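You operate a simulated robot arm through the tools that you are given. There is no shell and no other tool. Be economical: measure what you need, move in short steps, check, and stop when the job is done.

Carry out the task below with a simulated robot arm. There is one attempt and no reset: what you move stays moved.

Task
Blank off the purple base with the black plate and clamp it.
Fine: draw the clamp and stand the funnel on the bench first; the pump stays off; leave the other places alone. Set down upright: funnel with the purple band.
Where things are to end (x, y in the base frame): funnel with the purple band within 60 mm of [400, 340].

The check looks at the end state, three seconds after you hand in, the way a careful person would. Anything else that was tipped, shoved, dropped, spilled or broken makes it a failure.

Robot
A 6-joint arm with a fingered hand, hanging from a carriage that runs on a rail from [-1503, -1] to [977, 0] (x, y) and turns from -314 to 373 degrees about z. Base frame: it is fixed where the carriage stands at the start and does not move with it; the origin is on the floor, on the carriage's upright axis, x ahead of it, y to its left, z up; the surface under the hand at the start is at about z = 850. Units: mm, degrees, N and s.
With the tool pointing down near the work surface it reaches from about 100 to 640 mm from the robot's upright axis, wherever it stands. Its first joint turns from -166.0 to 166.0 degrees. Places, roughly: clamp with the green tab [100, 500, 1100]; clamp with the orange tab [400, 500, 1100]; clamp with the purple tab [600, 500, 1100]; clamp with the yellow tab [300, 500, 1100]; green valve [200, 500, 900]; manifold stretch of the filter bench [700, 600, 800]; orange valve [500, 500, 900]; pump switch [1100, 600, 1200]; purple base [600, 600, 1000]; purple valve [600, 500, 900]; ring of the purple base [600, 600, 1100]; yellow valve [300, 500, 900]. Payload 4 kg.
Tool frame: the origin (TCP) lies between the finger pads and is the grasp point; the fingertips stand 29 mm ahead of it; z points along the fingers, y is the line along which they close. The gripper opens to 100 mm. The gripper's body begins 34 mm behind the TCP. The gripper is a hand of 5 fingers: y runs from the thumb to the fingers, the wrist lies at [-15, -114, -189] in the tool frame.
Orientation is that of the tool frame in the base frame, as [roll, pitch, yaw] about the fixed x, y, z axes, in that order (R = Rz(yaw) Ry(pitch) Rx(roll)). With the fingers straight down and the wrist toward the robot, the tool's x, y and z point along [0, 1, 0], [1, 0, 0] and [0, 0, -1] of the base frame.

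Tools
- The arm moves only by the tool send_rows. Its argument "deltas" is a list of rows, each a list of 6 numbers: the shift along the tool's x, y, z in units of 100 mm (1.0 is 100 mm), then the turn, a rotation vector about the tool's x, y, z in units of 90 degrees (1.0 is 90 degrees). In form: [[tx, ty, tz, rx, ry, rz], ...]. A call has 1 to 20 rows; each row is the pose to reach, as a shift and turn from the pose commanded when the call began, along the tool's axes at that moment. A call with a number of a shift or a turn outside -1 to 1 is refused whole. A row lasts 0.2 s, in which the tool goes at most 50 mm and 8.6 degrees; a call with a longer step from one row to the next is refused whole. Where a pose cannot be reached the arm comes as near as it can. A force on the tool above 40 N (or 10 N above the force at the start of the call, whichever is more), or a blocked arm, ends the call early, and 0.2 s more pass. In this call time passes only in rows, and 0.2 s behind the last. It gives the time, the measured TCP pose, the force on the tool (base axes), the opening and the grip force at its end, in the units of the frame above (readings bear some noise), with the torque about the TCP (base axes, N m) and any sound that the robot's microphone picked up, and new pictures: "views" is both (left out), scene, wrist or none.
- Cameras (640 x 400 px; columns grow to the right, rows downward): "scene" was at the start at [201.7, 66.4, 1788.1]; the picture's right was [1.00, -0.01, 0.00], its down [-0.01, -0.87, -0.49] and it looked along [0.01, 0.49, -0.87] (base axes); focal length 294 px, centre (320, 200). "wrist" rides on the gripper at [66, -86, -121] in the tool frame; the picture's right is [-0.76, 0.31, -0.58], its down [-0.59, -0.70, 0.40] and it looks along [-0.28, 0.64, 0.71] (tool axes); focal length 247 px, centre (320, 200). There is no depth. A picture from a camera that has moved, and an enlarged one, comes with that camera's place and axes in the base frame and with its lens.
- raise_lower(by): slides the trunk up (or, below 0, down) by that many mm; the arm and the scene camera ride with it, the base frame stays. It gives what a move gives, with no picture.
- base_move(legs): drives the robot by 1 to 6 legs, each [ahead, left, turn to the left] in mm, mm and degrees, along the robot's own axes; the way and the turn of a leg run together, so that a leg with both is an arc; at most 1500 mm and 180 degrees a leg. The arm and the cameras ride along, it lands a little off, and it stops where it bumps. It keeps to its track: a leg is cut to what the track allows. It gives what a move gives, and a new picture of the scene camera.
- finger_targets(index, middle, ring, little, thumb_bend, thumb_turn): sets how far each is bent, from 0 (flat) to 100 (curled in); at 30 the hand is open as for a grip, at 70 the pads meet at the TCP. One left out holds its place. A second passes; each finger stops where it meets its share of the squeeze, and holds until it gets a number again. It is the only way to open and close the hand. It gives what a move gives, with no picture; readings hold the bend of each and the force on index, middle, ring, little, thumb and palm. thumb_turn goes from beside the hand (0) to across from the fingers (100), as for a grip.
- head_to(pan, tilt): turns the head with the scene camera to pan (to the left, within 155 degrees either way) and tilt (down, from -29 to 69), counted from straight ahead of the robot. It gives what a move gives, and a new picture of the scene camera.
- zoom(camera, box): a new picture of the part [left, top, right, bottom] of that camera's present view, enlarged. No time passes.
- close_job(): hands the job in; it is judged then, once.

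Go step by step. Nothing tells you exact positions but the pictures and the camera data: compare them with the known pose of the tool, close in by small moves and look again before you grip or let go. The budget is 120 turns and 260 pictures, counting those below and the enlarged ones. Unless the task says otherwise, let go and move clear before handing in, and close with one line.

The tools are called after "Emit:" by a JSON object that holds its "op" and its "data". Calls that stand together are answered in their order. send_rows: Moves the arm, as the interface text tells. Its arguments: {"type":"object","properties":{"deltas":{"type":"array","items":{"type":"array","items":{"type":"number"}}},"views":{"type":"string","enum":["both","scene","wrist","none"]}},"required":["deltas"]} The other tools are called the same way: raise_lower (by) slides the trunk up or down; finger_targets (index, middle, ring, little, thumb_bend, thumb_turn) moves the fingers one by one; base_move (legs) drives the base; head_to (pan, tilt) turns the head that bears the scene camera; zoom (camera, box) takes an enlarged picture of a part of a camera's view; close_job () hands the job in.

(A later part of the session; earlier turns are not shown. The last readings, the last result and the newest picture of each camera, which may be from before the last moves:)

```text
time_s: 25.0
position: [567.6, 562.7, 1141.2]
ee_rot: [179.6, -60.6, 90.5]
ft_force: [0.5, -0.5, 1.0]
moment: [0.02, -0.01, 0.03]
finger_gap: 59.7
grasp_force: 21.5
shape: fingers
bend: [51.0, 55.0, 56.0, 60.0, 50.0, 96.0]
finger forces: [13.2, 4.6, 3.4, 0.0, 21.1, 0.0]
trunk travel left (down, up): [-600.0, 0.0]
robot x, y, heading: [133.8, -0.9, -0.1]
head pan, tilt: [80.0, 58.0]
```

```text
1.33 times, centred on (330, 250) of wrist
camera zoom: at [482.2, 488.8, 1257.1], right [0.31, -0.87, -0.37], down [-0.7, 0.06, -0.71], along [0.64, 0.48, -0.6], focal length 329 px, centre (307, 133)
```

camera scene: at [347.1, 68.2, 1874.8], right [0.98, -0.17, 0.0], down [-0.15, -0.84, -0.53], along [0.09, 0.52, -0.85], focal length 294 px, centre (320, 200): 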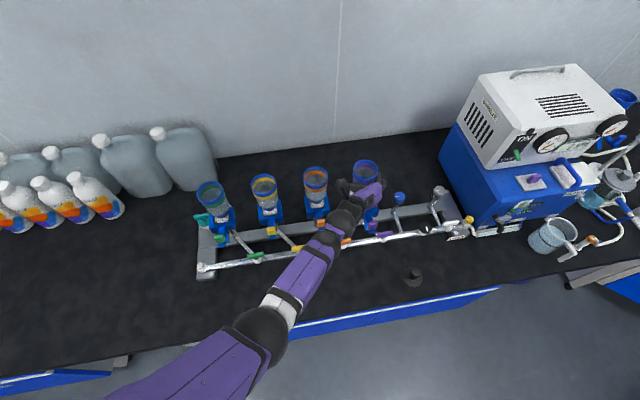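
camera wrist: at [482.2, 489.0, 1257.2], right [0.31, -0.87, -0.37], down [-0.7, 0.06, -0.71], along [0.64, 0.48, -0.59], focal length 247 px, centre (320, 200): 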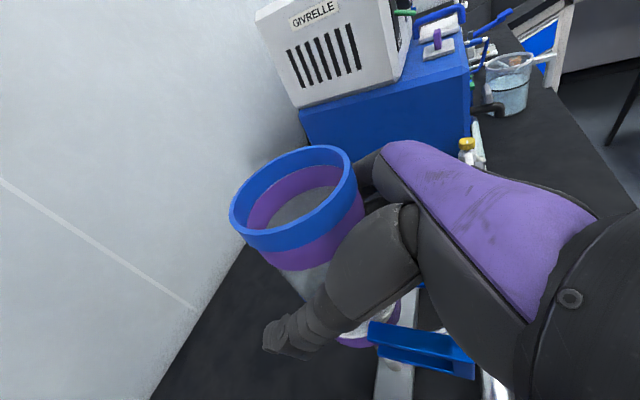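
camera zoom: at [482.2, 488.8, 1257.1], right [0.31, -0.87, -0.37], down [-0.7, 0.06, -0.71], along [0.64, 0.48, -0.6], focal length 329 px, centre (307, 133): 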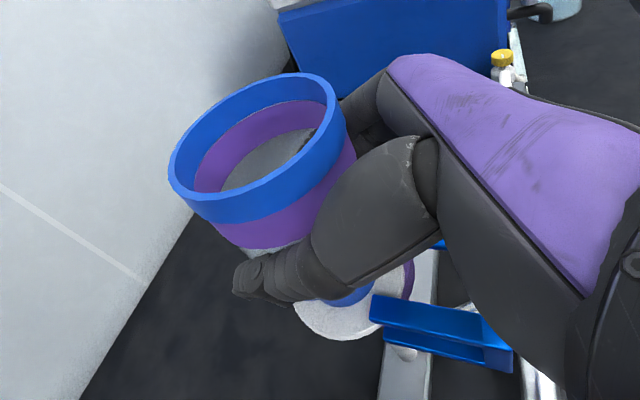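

Firm grip with index, middle, ring and thumb (21 N). I lift 30 mm straight up.

Emit:
{"op": "send_rows", "data": {"deltas": [[0.044, 0, -0.025, 0, 0, 0], [0.087, 0, -0.049, 0, 0, 0], [0.131, 0, -0.074, 0, 0, 0], [0.174, 0, -0.098, 0, 0, 0], [0.218, 0, -0.123, 0, 0, 0], [0.261, 0, -0.148, 0, 0, 0]], "views": "both"}}

Emit:
{"op": "zoom", "data": {"camera": "scene", "box": [320, 140, 440, 260]}}

```text
time_s: 26.4
position: [570.9, 563.4, 1175.6]
ee_rot: [179.2, -60.9, 90.9]
ft_force: [-0.1, 0.4, -0.6]
moment: [-0.04, -0.06, 0.0]
finger_gap: 60.2
grasp_force: 21.8
shape: fingers
bend: [52.0, 56.0, 55.0, 60.0, 50.0, 97.0]
finger forces: [15.4, 3.6, 3.2, 0.0, 22.1, 0.0]
trunk travel left (down, up): [-600.0, 0.0]
robot x, y, heading: [132.1, 1.8, -0.1]
head pan, tilt: [80.0, 58.0]
camera scene: at [347.1, 68.2, 1875.1], right [0.98, -0.17, 0.0], down [-0.15, -0.83, -0.53], along [0.09, 0.52, -0.85], focal length 294 px, centre (320, 200)
camera wrist: at [482.2, 489.5, 1290.5], right [0.31, -0.87, -0.38], down [-0.7, 0.06, -0.71], along [0.64, 0.49, -0.59], focal length 247 px, centre (320, 200)
```

scene: 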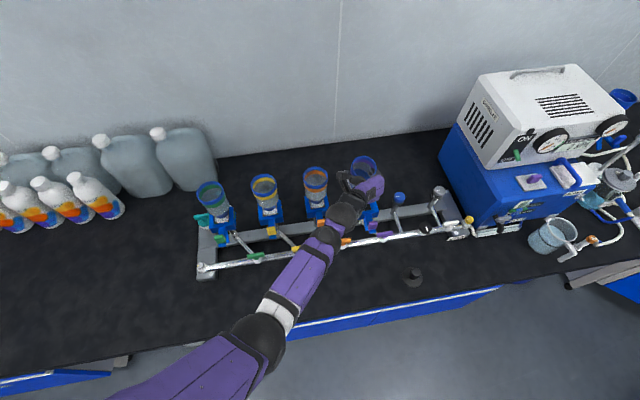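
wrist: 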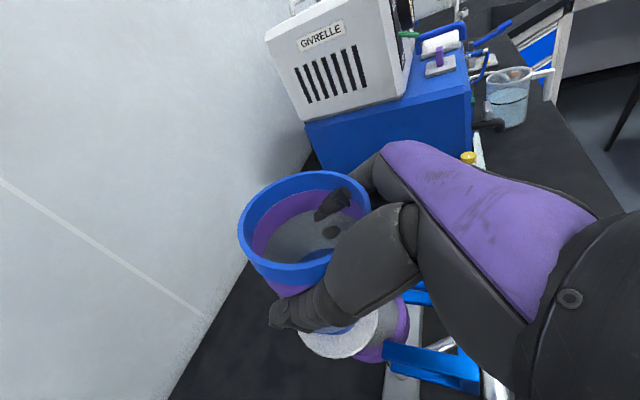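

```text
3.33 times, centred on (380, 200) of scene
camera zoom: at [347.1, 68.2, 1875.1], right [0.98, -0.17, 0.0], down [-0.15, -0.83, -0.53], along [0.09, 0.52, -0.85], focal length 979 px, centre (120, 200)
```

zoom: 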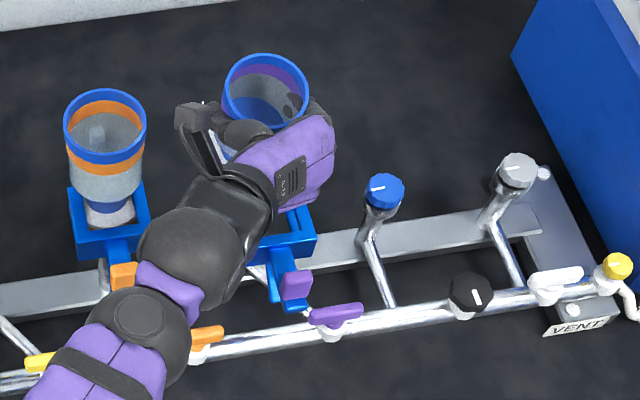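

The funnel came up, though it seems to have swivelled a little in the grip. I look closely.

Emit:
{"op": "zoom", "data": {"camera": "wrist", "box": [220, 160, 440, 400]}}

Emit:
{"op": "zoom", "data": {"camera": "scene", "box": [340, 145, 410, 215]}}

```text
1.67 times, centred on (330, 280) of wrist
camera zoom: at [482.2, 489.5, 1290.5], right [0.31, -0.87, -0.38], down [-0.7, 0.06, -0.71], along [0.64, 0.49, -0.59], focal length 412 px, centre (303, 67)
```

zoom: 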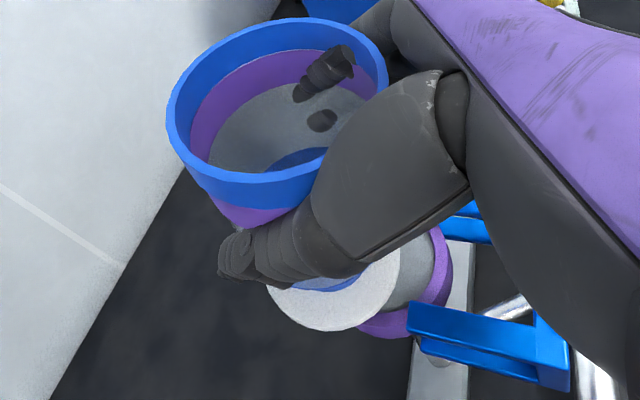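

```text
5.71 times, centred on (375, 180) of scene
camera zoom: at [347.1, 68.2, 1875.1], right [0.98, -0.17, 0.0], down [-0.15, -0.83, -0.53], along [0.09, 0.52, -0.85], focal length 1678 px, centre (6, 314)
```

zoom: 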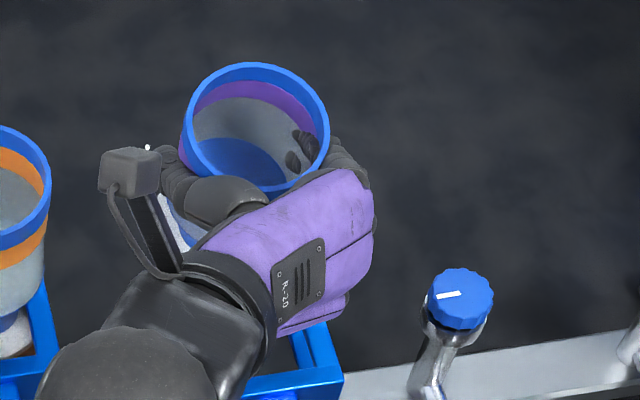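

The white flange belongs to the funnel, and the funnel is leaning roughly 10° in the grip but held. I lift another 45 mm to clear the clamp tab, then correct the lean.

Emit:
{"op": "send_rows", "data": {"deltas": [[0.065, 0, -0.037, 0, 0, 0], [0.13, 0, -0.074, 0, 0, 0], [0.195, 0, -0.11, 0, 0, 0], [0.26, 0, -0.147, 0, 0, 0], [0.325, 0, -0.184, 0, 0, 0], [0.39, 0, -0.22, 0, 0, 0]], "views": "wrist"}}

Emit:
{"op": "zoom", "data": {"camera": "scene", "box": [320, 140, 440, 260]}}

```text
time_s: 27.8
position: [567.9, 562.0, 1216.5]
ee_rot: [179.6, -60.5, 90.5]
ft_force: [0.5, -0.3, -0.8]
moment: [-0.02, 0.02, -0.01]
finger_gap: 60.1
grasp_force: 22.5
shape: fingers
bend: [52.0, 56.0, 55.0, 60.0, 50.0, 97.0]
finger forces: [15.5, 3.5, 3.2, 0.1, 22.2, 0.0]
trunk travel left (down, up): [-600.0, 0.0]
robot x, y, heading: [138.6, -1.1, 0.3]
head pan, tilt: [80.0, 58.0]
camera wrist: at [481.8, 489.0, 1332.7], right [0.31, -0.87, -0.37], down [-0.7, 0.06, -0.71], along [0.64, 0.48, -0.6], focal length 247 px, centre (320, 200)
```

wrist: 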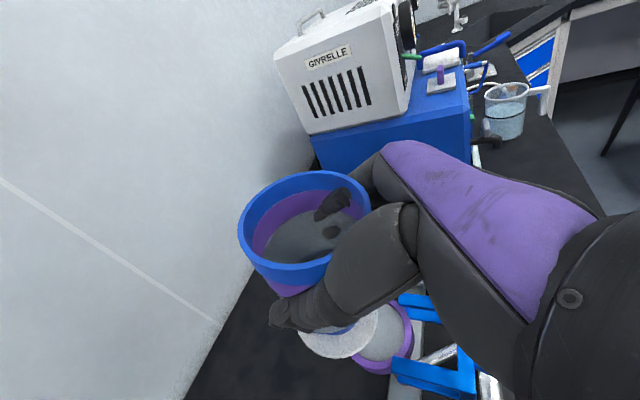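

```text
3.33 times, centred on (380, 200) of scene
camera zoom: at [347.1, 68.2, 1874.8], right [0.98, -0.17, 0.0], down [-0.15, -0.84, -0.53], along [0.09, 0.52, -0.85], focal length 979 px, centre (120, 200)
```

zoom: 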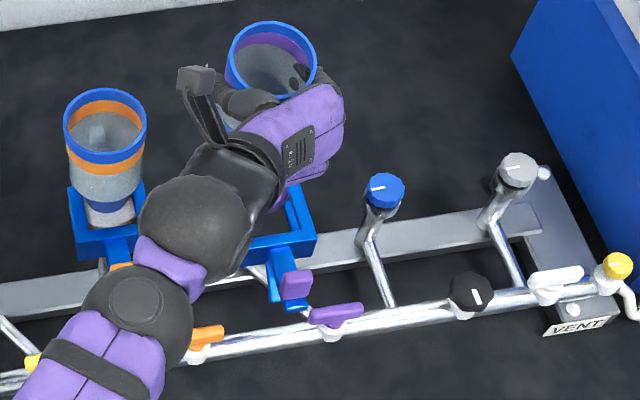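

Held steadily. I bring it back toward −y, over the drawn clamp and tab, to y≈345.

Emit:
{"op": "send_rows", "data": {"deltas": [[-0.13, 0, -0.235, 0, 0, 0], [-0.265, 0, -0.47, 0, 0, 0], [-0.4, 0, -0.705, 0, 0, 0], [-0.53, 0, -0.94, 0, 0, 0]], "views": "none"}}

Emit:
{"op": "send_rows", "data": {"deltas": [[-0.13, 0, -0.235, 0, 0, 0], [-0.265, 0, -0.47, 0, 0, 0], [-0.4, 0, -0.705, 0, 0, 0], [-0.53, 0, -0.94, 0, 0, 0]], "views": "both"}}

```text
time_s: 28.8
position: [568.6, 455.3, 1218.5]
ee_rot: [179.8, -60.6, 90.4]
ft_force: [1.3, 0.3, -0.3]
moment: [-0.04, 0.0, -0.01]
finger_gap: 60.5
grasp_force: 21.6
shape: fingers
bend: [52.0, 56.0, 55.0, 60.0, 50.0, 97.0]
finger forces: [15.3, 3.5, 3.3, 0.1, 21.8, 0.0]
trunk travel left (down, up): [-600.0, 0.0]
robot x, y, heading: [134.6, 1.3, -0.1]
head pan, tilt: [80.0, 58.0]
```

```text
time_s: 29.8
position: [570.3, 345.5, 1218.1]
ee_rot: [179.5, -60.6, 90.7]
ft_force: [-0.5, 0.3, -2.5]
moment: [-0.03, -0.02, -0.02]
finger_gap: 60.4
grasp_force: 22.1
shape: fingers
bend: [52.0, 56.0, 55.0, 60.0, 50.0, 97.0]
finger forces: [14.9, 3.5, 3.2, 0.1, 21.6, 0.0]
trunk travel left (down, up): [-600.0, 0.0]
robot x, y, heading: [136.1, -0.4, 0.2]
head pan, tilt: [80.0, 58.0]
camera scene: at [347.0, 68.3, 1874.8], right [0.98, -0.17, 0.0], down [-0.15, -0.83, -0.53], along [0.09, 0.52, -0.85], focal length 294 px, centre (320, 200)
camera wrist: at [483.6, 273.3, 1333.6], right [0.31, -0.87, -0.37], down [-0.7, 0.06, -0.71], along [0.64, 0.48, -0.6], focal length 247 px, centre (320, 200)
```

scene: 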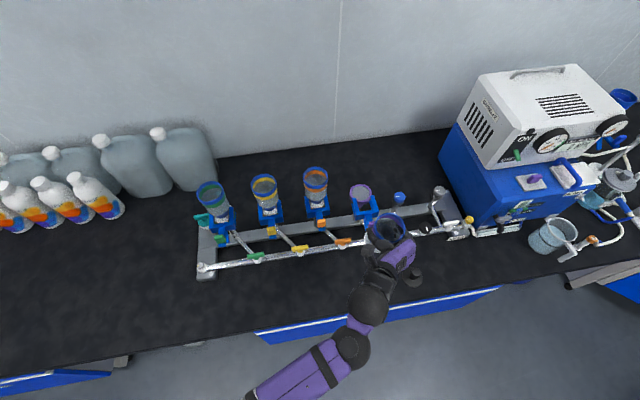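
wrist: 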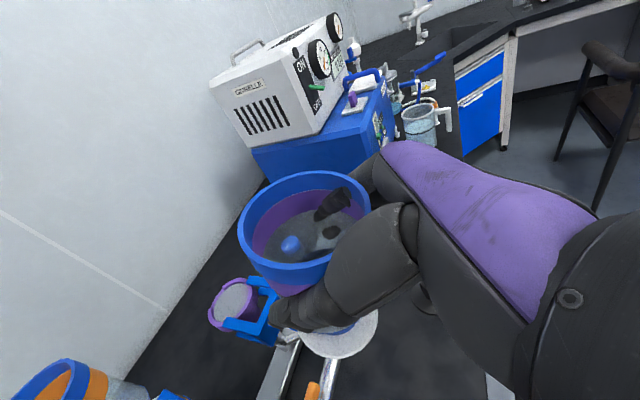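

Clear of the manifold. I drive the carriage back 170 mm to bring the funnel near x = 400, and aim the head at it.

Emit:
{"op": "base_move", "data": {"legs": [[-165, 0, 0]]}}

Emit:
{"op": "head_to", "data": {"pan": 60, "tilt": 58}}

```text
time_s: 31.2
position: [405.4, 344.6, 1219.1]
ee_rot: [179.5, -60.6, 90.6]
ft_force: [-0.6, -0.3, -1.6]
moment: [0.0, 0.02, 0.01]
finger_gap: 60.0
grasp_force: 22.6
shape: fingers
bend: [52.0, 56.0, 55.0, 60.0, 50.0, 97.0]
finger forces: [15.1, 3.5, 3.3, 0.0, 21.6, 0.0]
trunk travel left (down, up): [-600.0, 0.0]
robot x, y, heading: [-28.2, 0.4, -0.1]
head pan, tilt: [80.0, 58.0]
camera scene: at [182.7, 67.8, 1874.8], right [0.98, -0.18, 0.0], down [-0.15, -0.83, -0.53], along [0.09, 0.52, -0.85], focal length 294 px, centre (320, 200)
```

scene: 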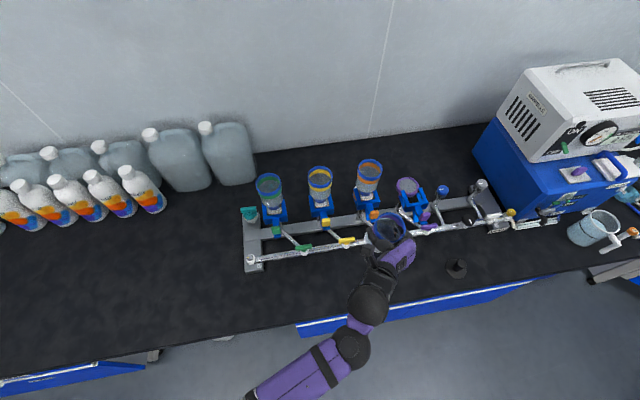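

```text
time_s: 32.1
position: [407.5, 345.1, 1218.9]
ee_rot: [179.6, -60.6, 90.5]
ft_force: [0.3, 0.4, -0.7]
moment: [-0.03, -0.02, -0.01]
finger_gap: 60.1
grasp_force: 21.5
shape: fingers
bend: [52.0, 56.0, 55.0, 60.0, 50.0, 97.0]
finger forces: [15.1, 3.5, 3.2, 0.1, 21.6, 0.1]
trunk travel left (down, up): [-600.0, 0.0]
robot x, y, heading: [-30.4, -0.0, -0.1]
head pan, tilt: [60.0, 58.0]
camera scene: at [205.1, 59.6, 1874.8], right [0.87, -0.5, 0.0], down [-0.43, -0.73, -0.53], along [0.27, 0.46, -0.85], focal length 294 px, centre (320, 200)
```

scene: 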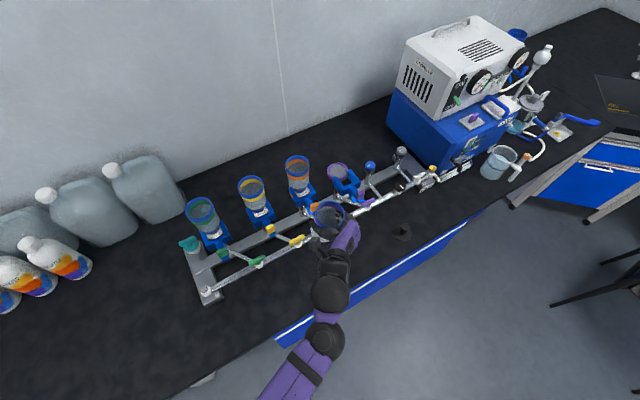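

Now I measure the funnel's lean before lowering.

Emit:
{"op": "zoom", "data": {"camera": "scene", "box": [280, 180, 380, 260]}}

Emit:
{"op": "zoom", "data": {"camera": "wrist", "box": [220, 160, 440, 400]}}

```text
5.00 times, centred on (330, 220) of scene
camera zoom: at [205.1, 59.6, 1874.8], right [0.87, -0.5, 0.0], down [-0.43, -0.73, -0.53], along [0.27, 0.46, -0.85], focal length 1468 px, centre (270, 100)
```

zoom: 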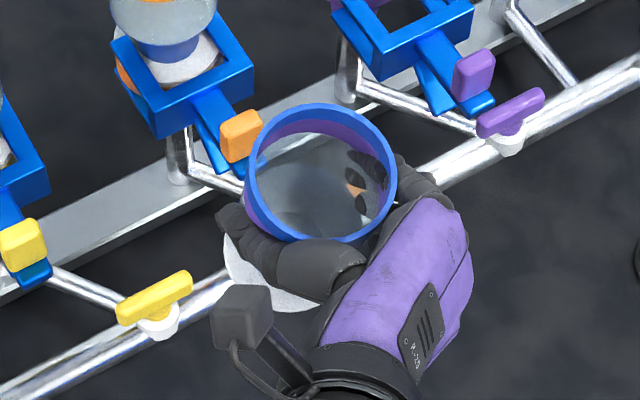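

```text
1.67 times, centred on (330, 280) of wrist
camera zoom: at [319.8, 272.7, 1333.8], right [0.31, -0.87, -0.37], down [-0.7, 0.06, -0.71], along [0.64, 0.48, -0.59], focal length 412 px, centre (303, 67)
```

zoom: 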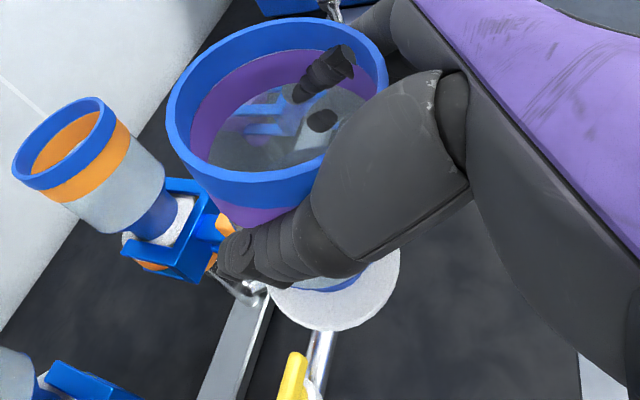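

The funnel leans about 7–9° (top toward +x and −y). I rotate the hand to straighten it and check.

Emit:
{"op": "send_rows", "data": {"deltas": [[0, 0, 0, -0.012, -0.032, -0.021], [0, 0, 0, -0.024, -0.064, -0.042], [0, 0, 0, -0.035, -0.097, -0.063]], "views": "wrist"}}

Emit:
{"op": "zoom", "data": {"camera": "scene", "box": [280, 180, 380, 260]}}

```text
time_s: 32.9
position: [406.5, 345.6, 1218.9]
ee_rot: [169.3, -51.2, 98.9]
ft_force: [0.2, 0.1, -0.6]
moment: [0.0, 0.02, -0.01]
finger_gap: 59.9
grasp_force: 21.2
shape: fingers
bend: [52.0, 56.0, 55.0, 60.0, 50.0, 97.0]
finger forces: [14.9, 3.5, 3.1, 0.0, 21.7, 0.0]
trunk travel left (down, up): [-600.0, 0.0]
robot x, y, heading: [-27.2, 1.3, -0.0]
head pan, tilt: [60.0, 58.0]
camera wrist: at [306.9, 290.4, 1333.6], right [0.34, -0.92, -0.2], down [-0.61, -0.06, -0.79], along [0.71, 0.39, -0.58], focal length 247 px, centre (320, 200)
```

wrist: 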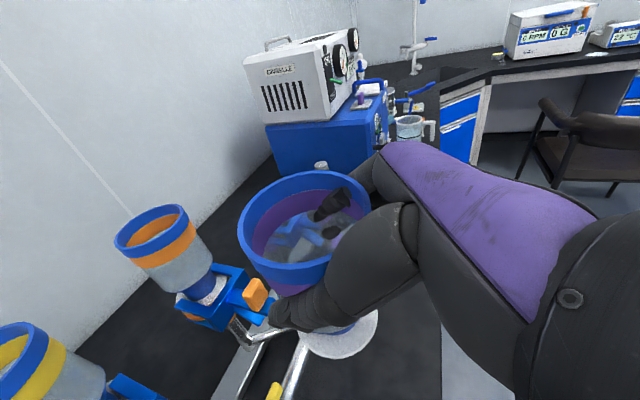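

```text
5.00 times, centred on (330, 220) of scene
camera zoom: at [205.1, 59.6, 1874.8], right [0.86, -0.5, 0.0], down [-0.43, -0.73, -0.53], along [0.27, 0.46, -0.85], focal length 1468 px, centre (270, 100)
```

zoom: 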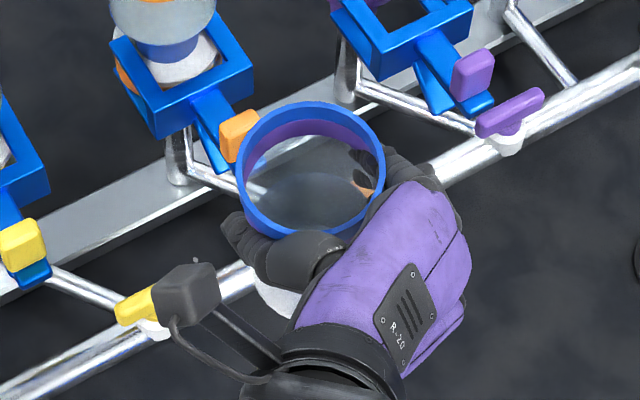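

Now it's upright within a few degrees. I lower with the trunk in stages, watching the arm against the bench edge.

Emit:
{"op": "raise_lower", "data": {"by": -120}}

Emit:
{"op": "head_to", "data": {"pan": 50, "tilt": 50}}

```text
time_s: 34.4
position: [407.5, 345.0, 1098.1]
ee_rot: [169.4, -51.4, 98.9]
ft_force: [-0.2, 0.5, -0.5]
moment: [-0.01, -0.01, 0.01]
finger_gap: 60.2
grasp_force: 21.7
shape: fingers
bend: [52.0, 56.0, 55.0, 60.0, 50.0, 97.0]
finger forces: [14.9, 3.6, 3.1, 0.0, 21.6, 0.1]
trunk travel left (down, up): [-480.0, 120.0]
robot x, y, heading: [-29.3, 0.6, -0.0]
head pan, tilt: [60.0, 58.0]
```

```text
time_s: 35.1
position: [405.7, 346.4, 1098.2]
ee_rot: [169.3, -51.3, 99.0]
ft_force: [0.9, 0.0, -0.6]
moment: [-0.03, 0.02, -0.03]
finger_gap: 60.0
grasp_force: 20.8
shape: fingers
bend: [52.0, 56.0, 55.0, 60.0, 50.0, 97.0]
finger forces: [14.9, 3.5, 3.1, 0.0, 21.6, 0.1]
trunk travel left (down, up): [-480.0, 120.0]
robot x, y, heading: [-30.0, -0.6, 0.2]
head pan, tilt: [50.0, 50.0]
camera scene: at [220.1, 58.9, 1764.9], right [0.76, -0.64, 0.0], down [-0.49, -0.59, -0.64], along [0.41, 0.49, -0.77], focal length 294 px, centre (320, 200)
```

scene: 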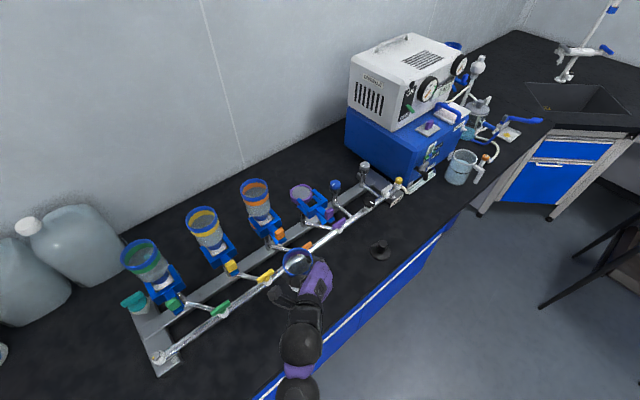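

Emit:
{"op": "raise_lower", "data": {"by": -90}}

Emit:
{"op": "head_to", "data": {"pan": 55, "tilt": 62}}

Emit:
{"op": "zoom", "data": {"camera": "wrist", "box": [0, 0, 640, 400]}}

```text
time_s: 36.3
position: [407.3, 346.7, 1009.0]
ee_rot: [169.4, -51.4, 98.9]
ft_force: [0.1, 0.1, -1.2]
moment: [-0.02, 0.0, 0.03]
finger_gap: 60.1
grasp_force: 21.3
shape: fingers
bend: [52.0, 56.0, 55.0, 60.0, 50.0, 97.0]
finger forces: [14.9, 3.5, 3.1, 0.0, 21.6, 0.0]
trunk travel left (down, up): [-390.0, 210.0]
robot x, y, heading: [-30.9, -0.4, -0.2]
head pan, tilt: [50.0, 50.0]
```

```text
time_s: 37.1
position: [406.6, 347.4, 1008.8]
ee_rot: [169.4, -51.3, 98.9]
ft_force: [0.0, 0.2, -1.4]
moment: [0.02, 0.01, 0.0]
finger_gap: 59.8
grasp_force: 21.4
shape: fingers
bend: [52.0, 56.0, 55.0, 60.0, 50.0, 97.0]
finger forces: [14.8, 3.6, 3.1, 0.0, 21.5, 0.1]
trunk travel left (down, up): [-390.0, 210.0]
robot x, y, heading: [-30.7, -2.2, 0.1]
head pan, tilt: [55.0, 62.0]
camera scene: at [207.6, 52.6, 1660.2], right [0.82, -0.58, 0.0], down [-0.51, -0.72, -0.47], along [0.27, 0.38, -0.88], focal length 294 px, centre (320, 200)
```

scene: 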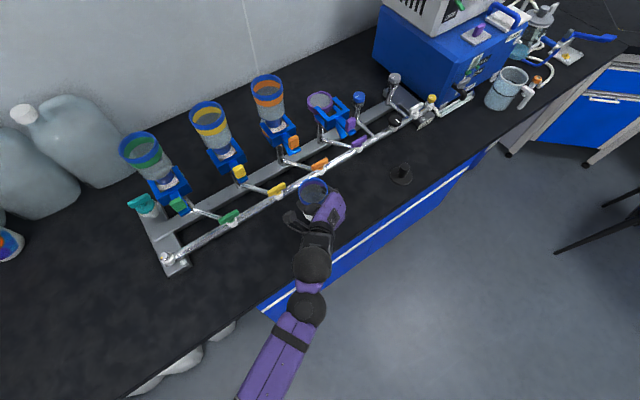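

```text
1.00 times, centred on (320, 200) of wrist (not enlarged: the box is as wide or as high as the picture)
camera zoom: at [306.9, 290.5, 1123.5], right [0.34, -0.92, -0.2], down [-0.62, -0.06, -0.79], along [0.71, 0.39, -0.58], focal length 247 px, centre (320, 200)
```

zoom: 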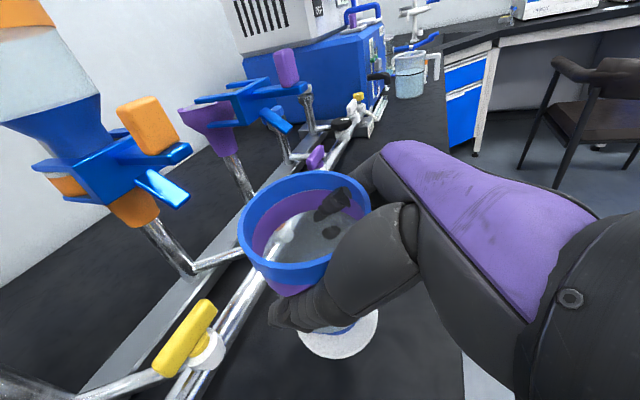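

Still ~65 mm above the bench by estimate. I go down with the arm, 10 mm per row, with force stop.

Emit:
{"op": "send_rows", "data": {"deltas": [[-0.078, -0.012, 0.061, 0, 0, 0], [-0.156, -0.023, 0.123, 0, 0, 0], [-0.234, -0.035, 0.184, 0, 0, 0], [-0.313, -0.046, 0.245, 0, 0, 0], [-0.35, -0.052, 0.276, 0, 0, 0]], "views": "both"}}

Emit:
{"op": "zoom", "data": {"camera": "scene", "box": [270, 150, 370, 250]}}

```text
time_s: 38.3
position: [406.3, 345.8, 962.8]
ee_rot: [169.5, -51.3, 99.0]
ft_force: [-0.3, -0.1, -1.3]
moment: [0.03, -0.03, 0.0]
finger_gap: 59.9
grasp_force: 22.0
shape: fingers
bend: [52.0, 56.0, 55.0, 60.0, 50.0, 97.0]
finger forces: [14.9, 3.6, 3.1, 0.1, 21.7, 0.1]
trunk travel left (down, up): [-390.0, 210.0]
robot x, y, heading: [-32.8, -1.1, -0.3]
head pan, tilt: [55.0, 62.0]
camera scene: at [207.5, 52.6, 1660.1], right [0.82, -0.58, 0.0], down [-0.51, -0.72, -0.47], along [0.27, 0.38, -0.88], focal length 294 px, centre (320, 200)
camera wrist: at [306.5, 290.6, 1078.1], right [0.34, -0.92, -0.2], down [-0.62, -0.06, -0.79], along [0.71, 0.39, -0.58], focal length 247 px, centre (320, 200)
```

scene: 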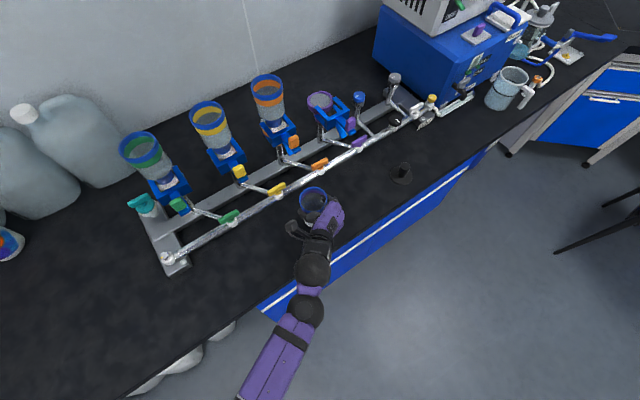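
wrist: 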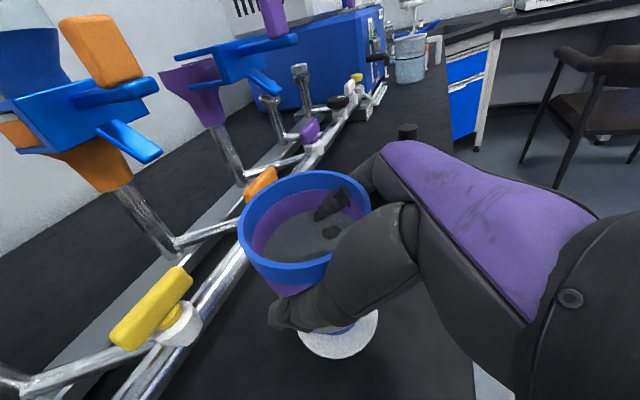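

```text
4.00 times, centred on (320, 200) of scene
camera zoom: at [207.5, 52.6, 1660.1], right [0.82, -0.58, 0.0], down [-0.51, -0.72, -0.47], along [0.27, 0.38, -0.88], focal length 1175 px, centre (320, 200)
```

zoom: 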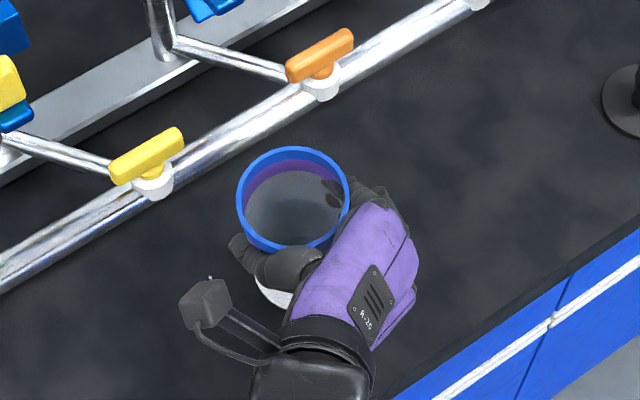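

Going down slowly in small calls, checking force for contact.

Emit:
{"op": "send_rows", "data": {"deltas": [[-0.031, -0.0046, 0.0245, 0, 0, 0], [-0.063, -0.009, 0.049, 0, 0, 0], [-0.094, -0.014, 0.0735, 0, 0, 0]], "views": "none"}}

Emit:
{"op": "send_rows", "data": {"deltas": [[-0.016, -0.0023, 0.0123, 0, 0, 0], [-0.031, -0.0046, 0.0245, 0, 0, 0]], "views": "wrist"}}

```text
time_s: 39.1
position: [407.8, 346.5, 950.8]
ee_rot: [169.4, -51.3, 98.9]
ft_force: [-0.1, 0.1, -1.0]
moment: [0.0, 0.0, -0.01]
finger_gap: 60.2
grasp_force: 21.8
shape: fingers
bend: [52.0, 56.0, 55.0, 60.0, 50.0, 97.0]
finger forces: [14.9, 3.5, 3.1, 0.0, 21.5, 0.0]
trunk travel left (down, up): [-390.0, 210.0]
robot x, y, heading: [-28.1, 0.9, -0.1]
head pan, tilt: [55.0, 62.0]
```

```text
time_s: 39.7
position: [407.4, 346.3, 947.2]
ee_rot: [169.2, -51.3, 99.1]
ft_force: [0.3, -0.2, 0.2]
moment: [0.0, -0.03, -0.02]
finger_gap: 59.7
grasp_force: 21.6
shape: fingers
bend: [52.0, 56.0, 55.0, 60.0, 50.0, 97.0]
finger forces: [14.9, 3.6, 3.0, 0.0, 21.6, 0.1]
trunk travel left (down, up): [-390.0, 210.0]
robot x, y, heading: [-30.9, -0.9, -0.2]
head pan, tilt: [55.0, 62.0]
camera wrist: at [307.2, 290.3, 1062.4], right [0.34, -0.92, -0.2], down [-0.62, -0.06, -0.79], along [0.71, 0.39, -0.58], focal length 247 px, centre (320, 200)
```

wrist: 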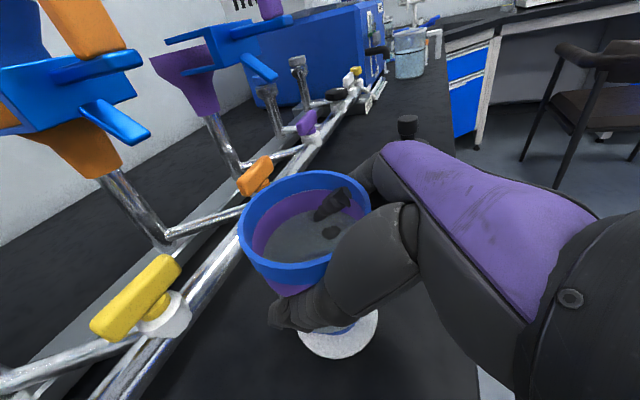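

Emit:
{"op": "send_rows", "data": {"deltas": [[-0.016, -0.0023, 0.0123, 0, 0, 0], [-0.031, -0.0046, 0.0245, 0, 0, 0]], "views": "none"}}

Emit:
{"op": "send_rows", "data": {"deltas": [[-0.016, -0.0023, 0.0123, 0, 0, 0], [-0.031, -0.0046, 0.0245, 0, 0, 0]], "views": "none"}}

```text
time_s: 40.3
position: [406.6, 345.6, 943.7]
ee_rot: [169.3, -51.3, 98.9]
ft_force: [-0.4, 0.5, -1.6]
moment: [-0.03, -0.03, 0.01]
finger_gap: 60.2
grasp_force: 21.4
shape: fingers
bend: [52.0, 56.0, 55.0, 60.0, 50.0, 97.0]
finger forces: [14.9, 3.4, 3.1, 0.0, 21.5, 0.0]
trunk travel left (down, up): [-390.0, 210.0]
robot x, y, heading: [-30.0, 0.7, 0.0]
head pan, tilt: [55.0, 62.0]
```

```text
time_s: 40.9
position: [407.7, 346.1, 941.1]
ee_rot: [169.1, -51.4, 99.2]
ft_force: [1.0, -1.5, 7.4]
moment: [-0.12, 0.26, 0.11]
finger_gap: 60.3
grasp_force: 21.1
shape: fingers
bend: [52.0, 56.0, 56.0, 60.0, 50.0, 96.0]
finger forces: [16.1, 3.2, 2.7, 0.1, 21.0, 0.0]
trunk travel left (down, up): [-390.0, 210.0]
robot x, y, heading: [-33.5, 1.4, -0.1]
head pan, tilt: [55.0, 62.0]
```

Contact: 7 N with the flange's edge touching. I release gradually so the funnel settles flat.

Emit:
{"op": "finger_targets", "data": {"index": 48, "middle": 50, "ring": 50, "little": 50, "thumb_bend": 47}}

Emit:
{"op": "zoom", "data": {"camera": "wrist", "box": [200, 140, 440, 380]}}

Emit:
{"op": "zoom", "data": {"camera": "scene", "box": [270, 150, 370, 250]}}

```text
time_s: 41.9
position: [406.5, 346.0, 940.7]
ee_rot: [169.3, -51.2, 99.0]
ft_force: [1.3, 0.4, 2.9]
moment: [0.02, 0.13, 0.01]
finger_gap: 65.0
grasp_force: 4.9
shape: fingers
bend: [46.0, 50.0, 50.0, 50.0, 45.0, 96.0]
finger forces: [4.9, 0.1, 0.0, 0.1, 4.2, 0.0]
trunk travel left (down, up): [-390.0, 210.0]
robot x, y, heading: [-28.6, -4.4, 0.1]
head pan, tilt: [55.0, 62.0]
```

```text
1.67 times, centred on (320, 260) of wrist
camera zoom: at [307.2, 290.3, 1054.8], right [0.34, -0.92, -0.2], down [-0.62, -0.06, -0.79], along [0.71, 0.39, -0.58], focal length 412 px, centre (320, 100)
```

zoom: 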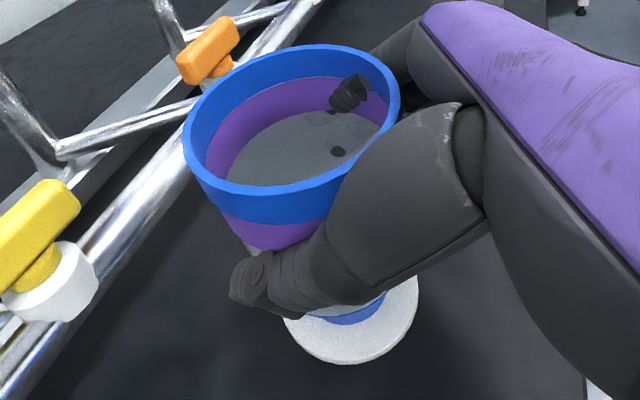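

```text
4.00 times, centred on (320, 200) of scene
camera zoom: at [207.7, 52.7, 1660.2], right [0.82, -0.58, 0.0], down [-0.51, -0.72, -0.47], along [0.27, 0.38, -0.88], focal length 1175 px, centre (320, 200)
```

zoom: 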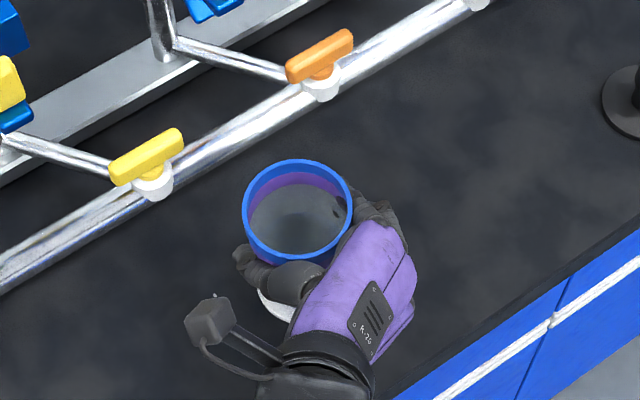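

The grip is loosening and it's settling. I open further.

Emit:
{"op": "finger_targets", "data": {"index": 42, "middle": 42, "ring": 42, "little": 42, "thumb_bend": 41}}

Emit:
{"op": "finger_targets", "data": {"index": 30, "middle": 30, "ring": 30, "little": 30, "thumb_bend": 30}}

Emit:
{"op": "zoom", "data": {"camera": "wrist", "box": [200, 140, 440, 380]}}

Emit:
{"op": "zoom", "data": {"camera": "scene", "box": [270, 150, 370, 250]}}

```text
time_s: 42.9
position: [406.7, 344.8, 939.8]
ee_rot: [169.4, -51.2, 98.9]
ft_force: [-0.1, -0.8, -0.8]
moment: [-0.01, 0.0, -0.01]
finger_gap: 71.4
grasp_force: 0.4
shape: fingers
bend: [42.0, 42.0, 42.0, 42.0, 41.0, 98.0]
finger forces: [0.4, 0.1, 0.1, 0.0, 0.3, 0.0]
trunk travel left (down, up): [-390.0, 210.0]
robot x, y, heading: [-28.2, 0.6, -0.2]
head pan, tilt: [55.0, 62.0]
```

```text
time_s: 43.9
position: [406.6, 345.4, 939.5]
ee_rot: [169.3, -51.3, 99.1]
ft_force: [0.0, 0.0, -0.4]
moment: [0.03, 0.02, -0.02]
finger_gap: 98.3
grasp_force: 0.2
shape: fingers
bend: [30.0, 30.0, 30.0, 30.0, 30.0, 98.0]
finger forces: [0.1, 0.1, 0.0, 0.1, 0.0, 0.0]
trunk travel left (down, up): [-390.0, 210.0]
robot x, y, heading: [-31.6, -1.0, 0.1]
head pan, tilt: [55.0, 62.0]
```

```text
1.67 times, centred on (320, 260) of wrist
camera zoom: at [307.0, 290.2, 1054.8], right [0.34, -0.92, -0.2], down [-0.62, -0.06, -0.79], along [0.71, 0.39, -0.58], focal length 412 px, centre (320, 100)
```

zoom: 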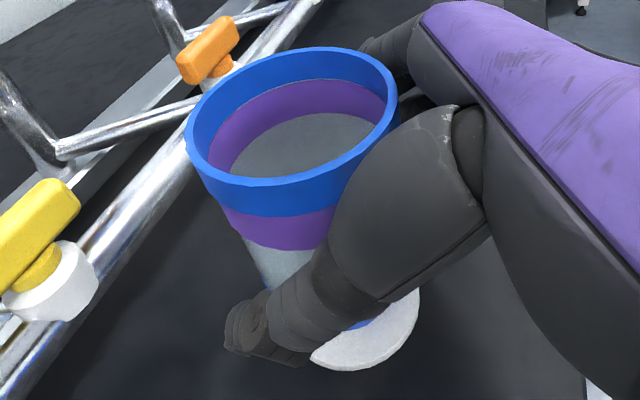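

```text
4.00 times, centred on (320, 200) of scene
camera zoom: at [207.6, 52.6, 1660.1], right [0.82, -0.58, 0.0], down [-0.51, -0.72, -0.47], along [0.27, 0.38, -0.88], focal length 1175 px, centre (320, 200)
```

zoom: 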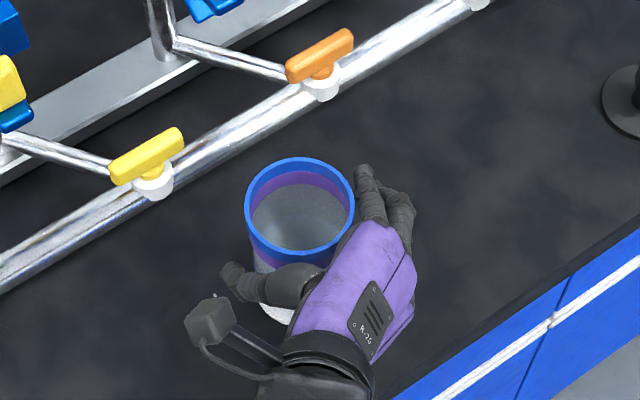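

The funnel stands on its flange. I back the hand straight out.

Emit:
{"op": "send_rows", "data": {"deltas": [[0, 0.015, -0.2, 0, 0, 0], [0, 0.03, -0.4, 0, 0, 0], [0, 0.045, -0.6, 0, 0, 0], [0, 0.06, -0.8, 0, 0, 0], [0, 0.06, -1.0, 0, 0, 0]], "views": "both"}}

Emit:
{"op": "zoom", "data": {"camera": "scene", "box": [260, 120, 420, 260]}}

```text
time_s: 45.1
position: [406.4, 266.9, 1003.0]
ee_rot: [169.2, -51.3, 99.0]
ft_force: [-0.3, 0.2, 0.2]
moment: [0.03, 0.01, -0.01]
finger_gap: 98.8
grasp_force: 0.0
shape: fingers
bend: [30.0, 30.0, 30.0, 30.0, 30.0, 98.0]
finger forces: [0.0, 0.1, 0.1, 0.0, 0.1, 0.0]
trunk travel left (down, up): [-390.0, 210.0]
robot x, y, heading: [-29.6, -3.5, -0.0]
head pan, tilt: [55.0, 62.0]
camera scene: at [207.6, 52.7, 1660.1], right [0.82, -0.58, 0.0], down [-0.51, -0.72, -0.47], along [0.27, 0.38, -0.88], focal length 294 px, centre (320, 200)
camera wrist: at [306.6, 210.7, 1118.1], right [0.34, -0.92, -0.2], down [-0.62, -0.06, -0.79], along [0.71, 0.39, -0.58], focal length 247 px, centre (320, 200)
```

scene: 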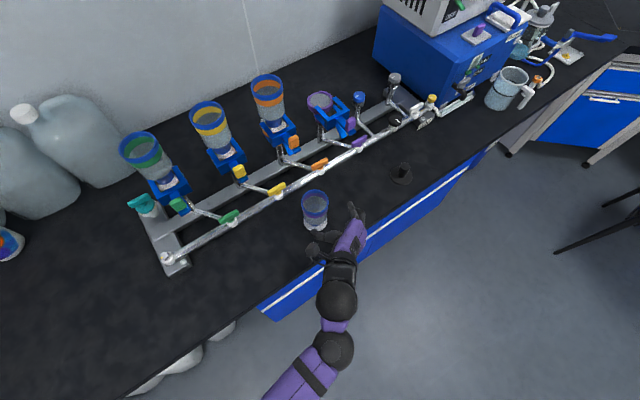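
wrist: 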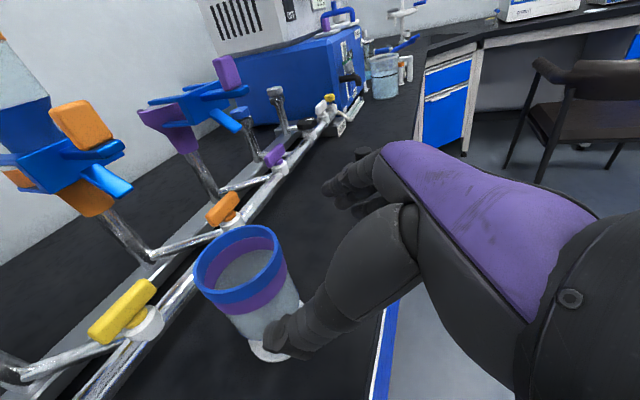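

```text
2.86 times, centred on (340, 190) of scene
camera zoom: at [207.6, 52.7, 1660.1], right [0.82, -0.58, 0.0], down [-0.51, -0.72, -0.47], along [0.27, 0.38, -0.88], focal length 839 px, centre (263, 229)
```

zoom: 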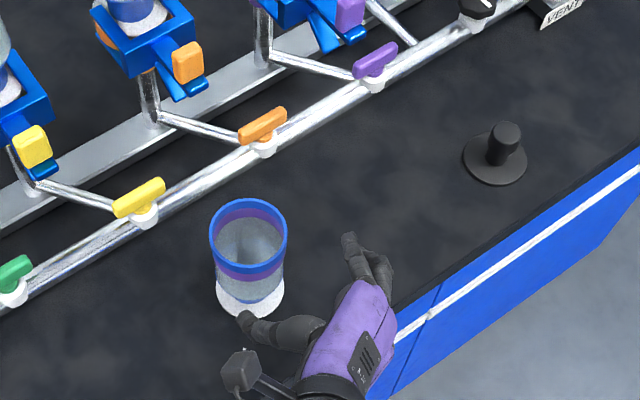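

The funnel stands upright at about (400, 347). Next the black plate at about (729, 328): I raise the trunk for safety, straighten the hand to point down, then drive over.

Emit:
{"op": "raise_lower", "data": {"by": 60}}

Emit:
{"op": "send_rows", "data": {"deltas": [[0, 0, 0, 0.012, 0.032, 0.021], [0, 0, 0, 0.024, 0.064, 0.042], [0, 0, 0, 0.035, 0.097, 0.063]], "views": "none"}}

Emit:
{"op": "base_move", "data": {"legs": [[480, 0, 0]]}}

Emit:
{"op": "send_rows", "data": {"deltas": [[0, 0, 0, 0, -0.083, 0], [0, 0, 0, 0, -0.167, 0], [0, 0, 0, 0, -0.25, 0], [0, 0, 0, 0, -0.333, 0], [0, 0, 0, 0, -0.417, 0], [0, 0, 0, 0, -0.5, 0], [0, 0, 0, 0, -0.583, 0], [0, 0, 0, 0, -0.667, 0]], "views": "both"}}

```text
time_s: 46.1
position: [407.1, 265.3, 1062.9]
ee_rot: [169.3, -51.4, 99.0]
ft_force: [0.3, 0.3, -0.2]
moment: [-0.01, 0.03, -0.02]
finger_gap: 98.3
grasp_force: 0.1
shape: fingers
bend: [30.0, 30.0, 30.0, 30.0, 30.0, 98.0]
finger forces: [0.0, 0.0, 0.0, 0.0, 0.0, 0.1]
trunk travel left (down, up): [-450.0, 150.0]
robot x, y, heading: [-29.7, -3.3, -0.2]
head pan, tilt: [55.0, 62.0]
```

```text
time_s: 46.9
position: [406.5, 266.4, 1063.4]
ee_rot: [179.6, -60.6, 90.4]
ft_force: [0.3, -0.6, -0.2]
moment: [0.0, -0.01, -0.03]
finger_gap: 98.6
grasp_force: 0.2
shape: fingers
bend: [30.0, 30.0, 30.0, 30.0, 30.0, 98.0]
finger forces: [0.1, 0.0, 0.0, 0.0, 0.1, 0.1]
trunk travel left (down, up): [-450.0, 150.0]
robot x, y, heading: [-32.5, 1.1, -0.1]
head pan, tilt: [55.0, 62.0]
```

```text
time_s: 49.7
position: [884.6, 267.7, 1062.8]
ee_rot: [179.5, -60.6, 90.5]
ft_force: [-0.3, -0.1, 0.4]
moment: [-0.03, -0.02, -0.03]
finger_gap: 98.3
grasp_force: 0.0
shape: fingers
bend: [30.0, 30.0, 30.0, 30.0, 30.0, 98.0]
finger forces: [0.0, 0.1, 0.1, 0.0, 0.0, 0.0]
trunk travel left (down, up): [-450.0, 150.0]
robot x, y, heading: [448.7, -1.1, 0.0]
head pan, tilt: [55.0, 62.0]
camera scene: at [685.4, 52.8, 1720.1], right [0.82, -0.58, 0.0], down [-0.51, -0.72, -0.47], along [0.27, 0.38, -0.88], focal length 294 px, centre (320, 200)
```

scene: 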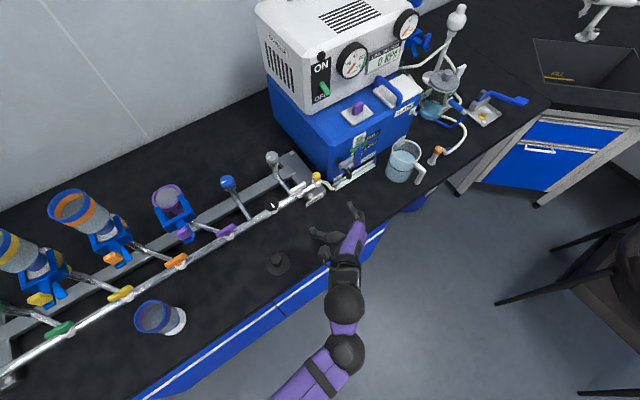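

```text
time_s: 51.5
position: [896.9, 270.3, 1046.3]
ee_rot: [179.7, -0.7, 90.3]
ft_force: [-1.3, 0.1, 0.2]
moment: [-0.01, 0.02, 0.0]
finger_gap: 98.6
grasp_force: 0.0
shape: fingers
bend: [30.0, 30.0, 30.0, 30.0, 30.0, 98.0]
finger forces: [0.1, 0.1, 0.0, 0.0, 0.1, 0.1]
out of reach, approached as far as the arm can: row 6, 8
trunk travel left (down, up): [-450.0, 150.0]
robot x, y, heading: [447.3, -0.0, -0.1]
head pan, tilt: [55.0, 62.0]
camera scene: at [685.6, 53.1, 1720.3], right [0.82, -0.58, 0.0], down [-0.51, -0.72, -0.47], along [0.27, 0.38, -0.88], focal length 294 px, centre (320, 200)
camera wrist: at [808.8, 333.3, 1166.2], right [0.31, -0.76, 0.57], down [-0.7, -0.59, -0.41], along [0.65, -0.27, -0.71], focal length 247 px, centre (320, 200)
```

scene: 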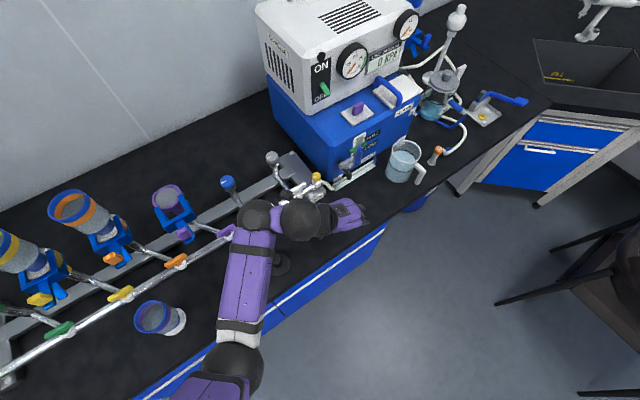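
wrist: 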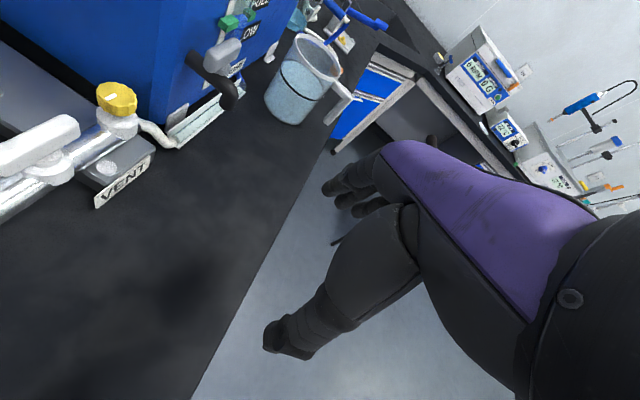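

Hand is pointing down. I drive back 170 mm so it comes over the plate.

Emit:
{"op": "base_move", "data": {"legs": [[-170, 0, 0]]}}

Emit:
{"op": "head_to", "data": {"pan": 45, "tilt": 58}}

Emit:
{"op": "zoom", "data": {"camera": "wrist", "box": [0, 0, 640, 400]}}

```text
time_s: 53.0
position: [730.2, 267.3, 1045.3]
ee_rot: [179.7, -0.7, 90.1]
ft_force: [-0.1, -0.5, -0.5]
moment: [0.01, 0.0, 0.02]
finger_gap: 98.6
grasp_force: 0.0
shape: fingers
bend: [30.0, 30.0, 30.0, 30.0, 30.0, 98.0]
finger forces: [0.0, 0.1, 0.0, 0.0, 0.0, 0.1]
trunk travel left (down, up): [-450.0, 150.0]
robot x, y, heading: [278.6, -3.2, -0.4]
head pan, tilt: [55.0, 62.0]
camera scene: at [518.0, 52.4, 1720.2], right [0.82, -0.58, 0.0], down [-0.51, -0.72, -0.47], along [0.27, 0.38, -0.88], focal length 294 px, centre (320, 200)
```

scene: 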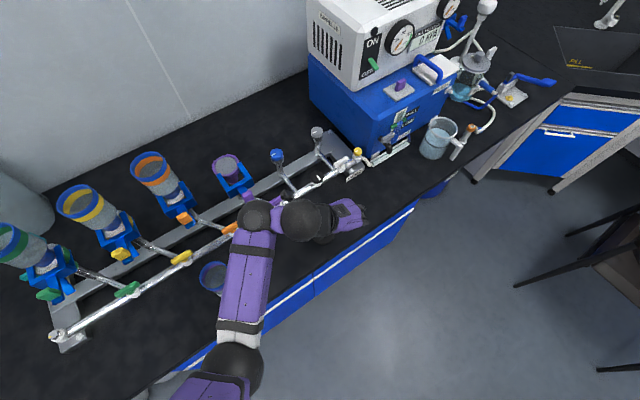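

```text
time_s: 53.7
position: [729.3, 266.6, 1045.6]
ee_rot: [179.8, -0.7, 90.1]
ft_force: [-0.1, 0.4, -0.1]
moment: [0.01, -0.01, 0.01]
finger_gap: 98.5
grasp_force: 0.1
shape: fingers
bend: [30.0, 30.0, 30.0, 30.0, 30.0, 98.0]
finger forces: [0.0, 0.1, 0.0, 0.0, 0.0, 0.1]
trunk travel left (down, up): [-450.0, 150.0]
robot x, y, heading: [279.3, 2.0, -0.3]
head pan, tilt: [45.0, 58.0]
camera scene: at [529.7, 48.4, 1724.8], right [0.7, -0.71, 0.0], down [-0.6, -0.6, -0.53], along [0.38, 0.37, -0.85], focal length 294 px, centre (320, 200)
```

scene: 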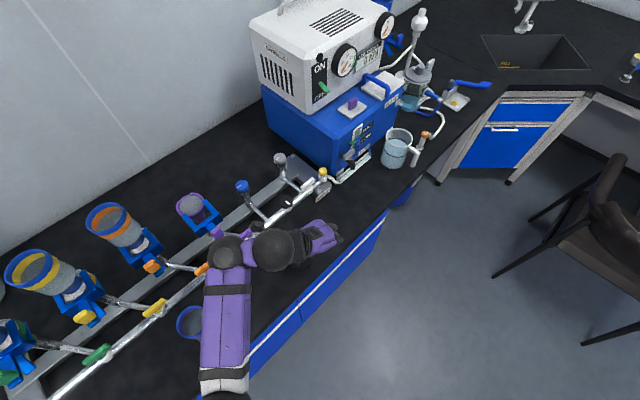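

```text
1.00 times, centred on (320, 200) of wrist (not enlarged: the box is as wide or as high as the picture)
camera zoom: at [641.7, 331.4, 1165.6], right [0.3, -0.76, 0.57], down [-0.7, -0.59, -0.41], along [0.65, -0.27, -0.71], focal length 247 px, centre (320, 200)
```

zoom: 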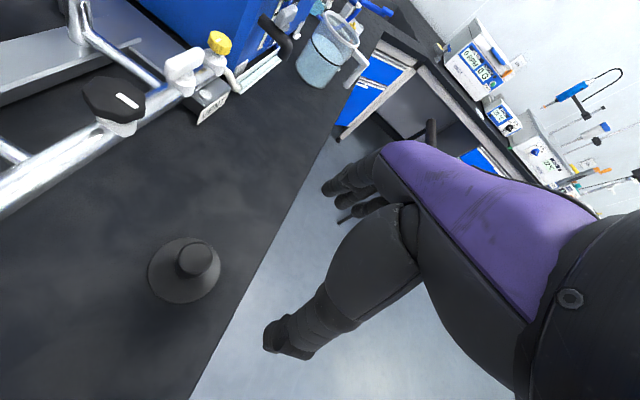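

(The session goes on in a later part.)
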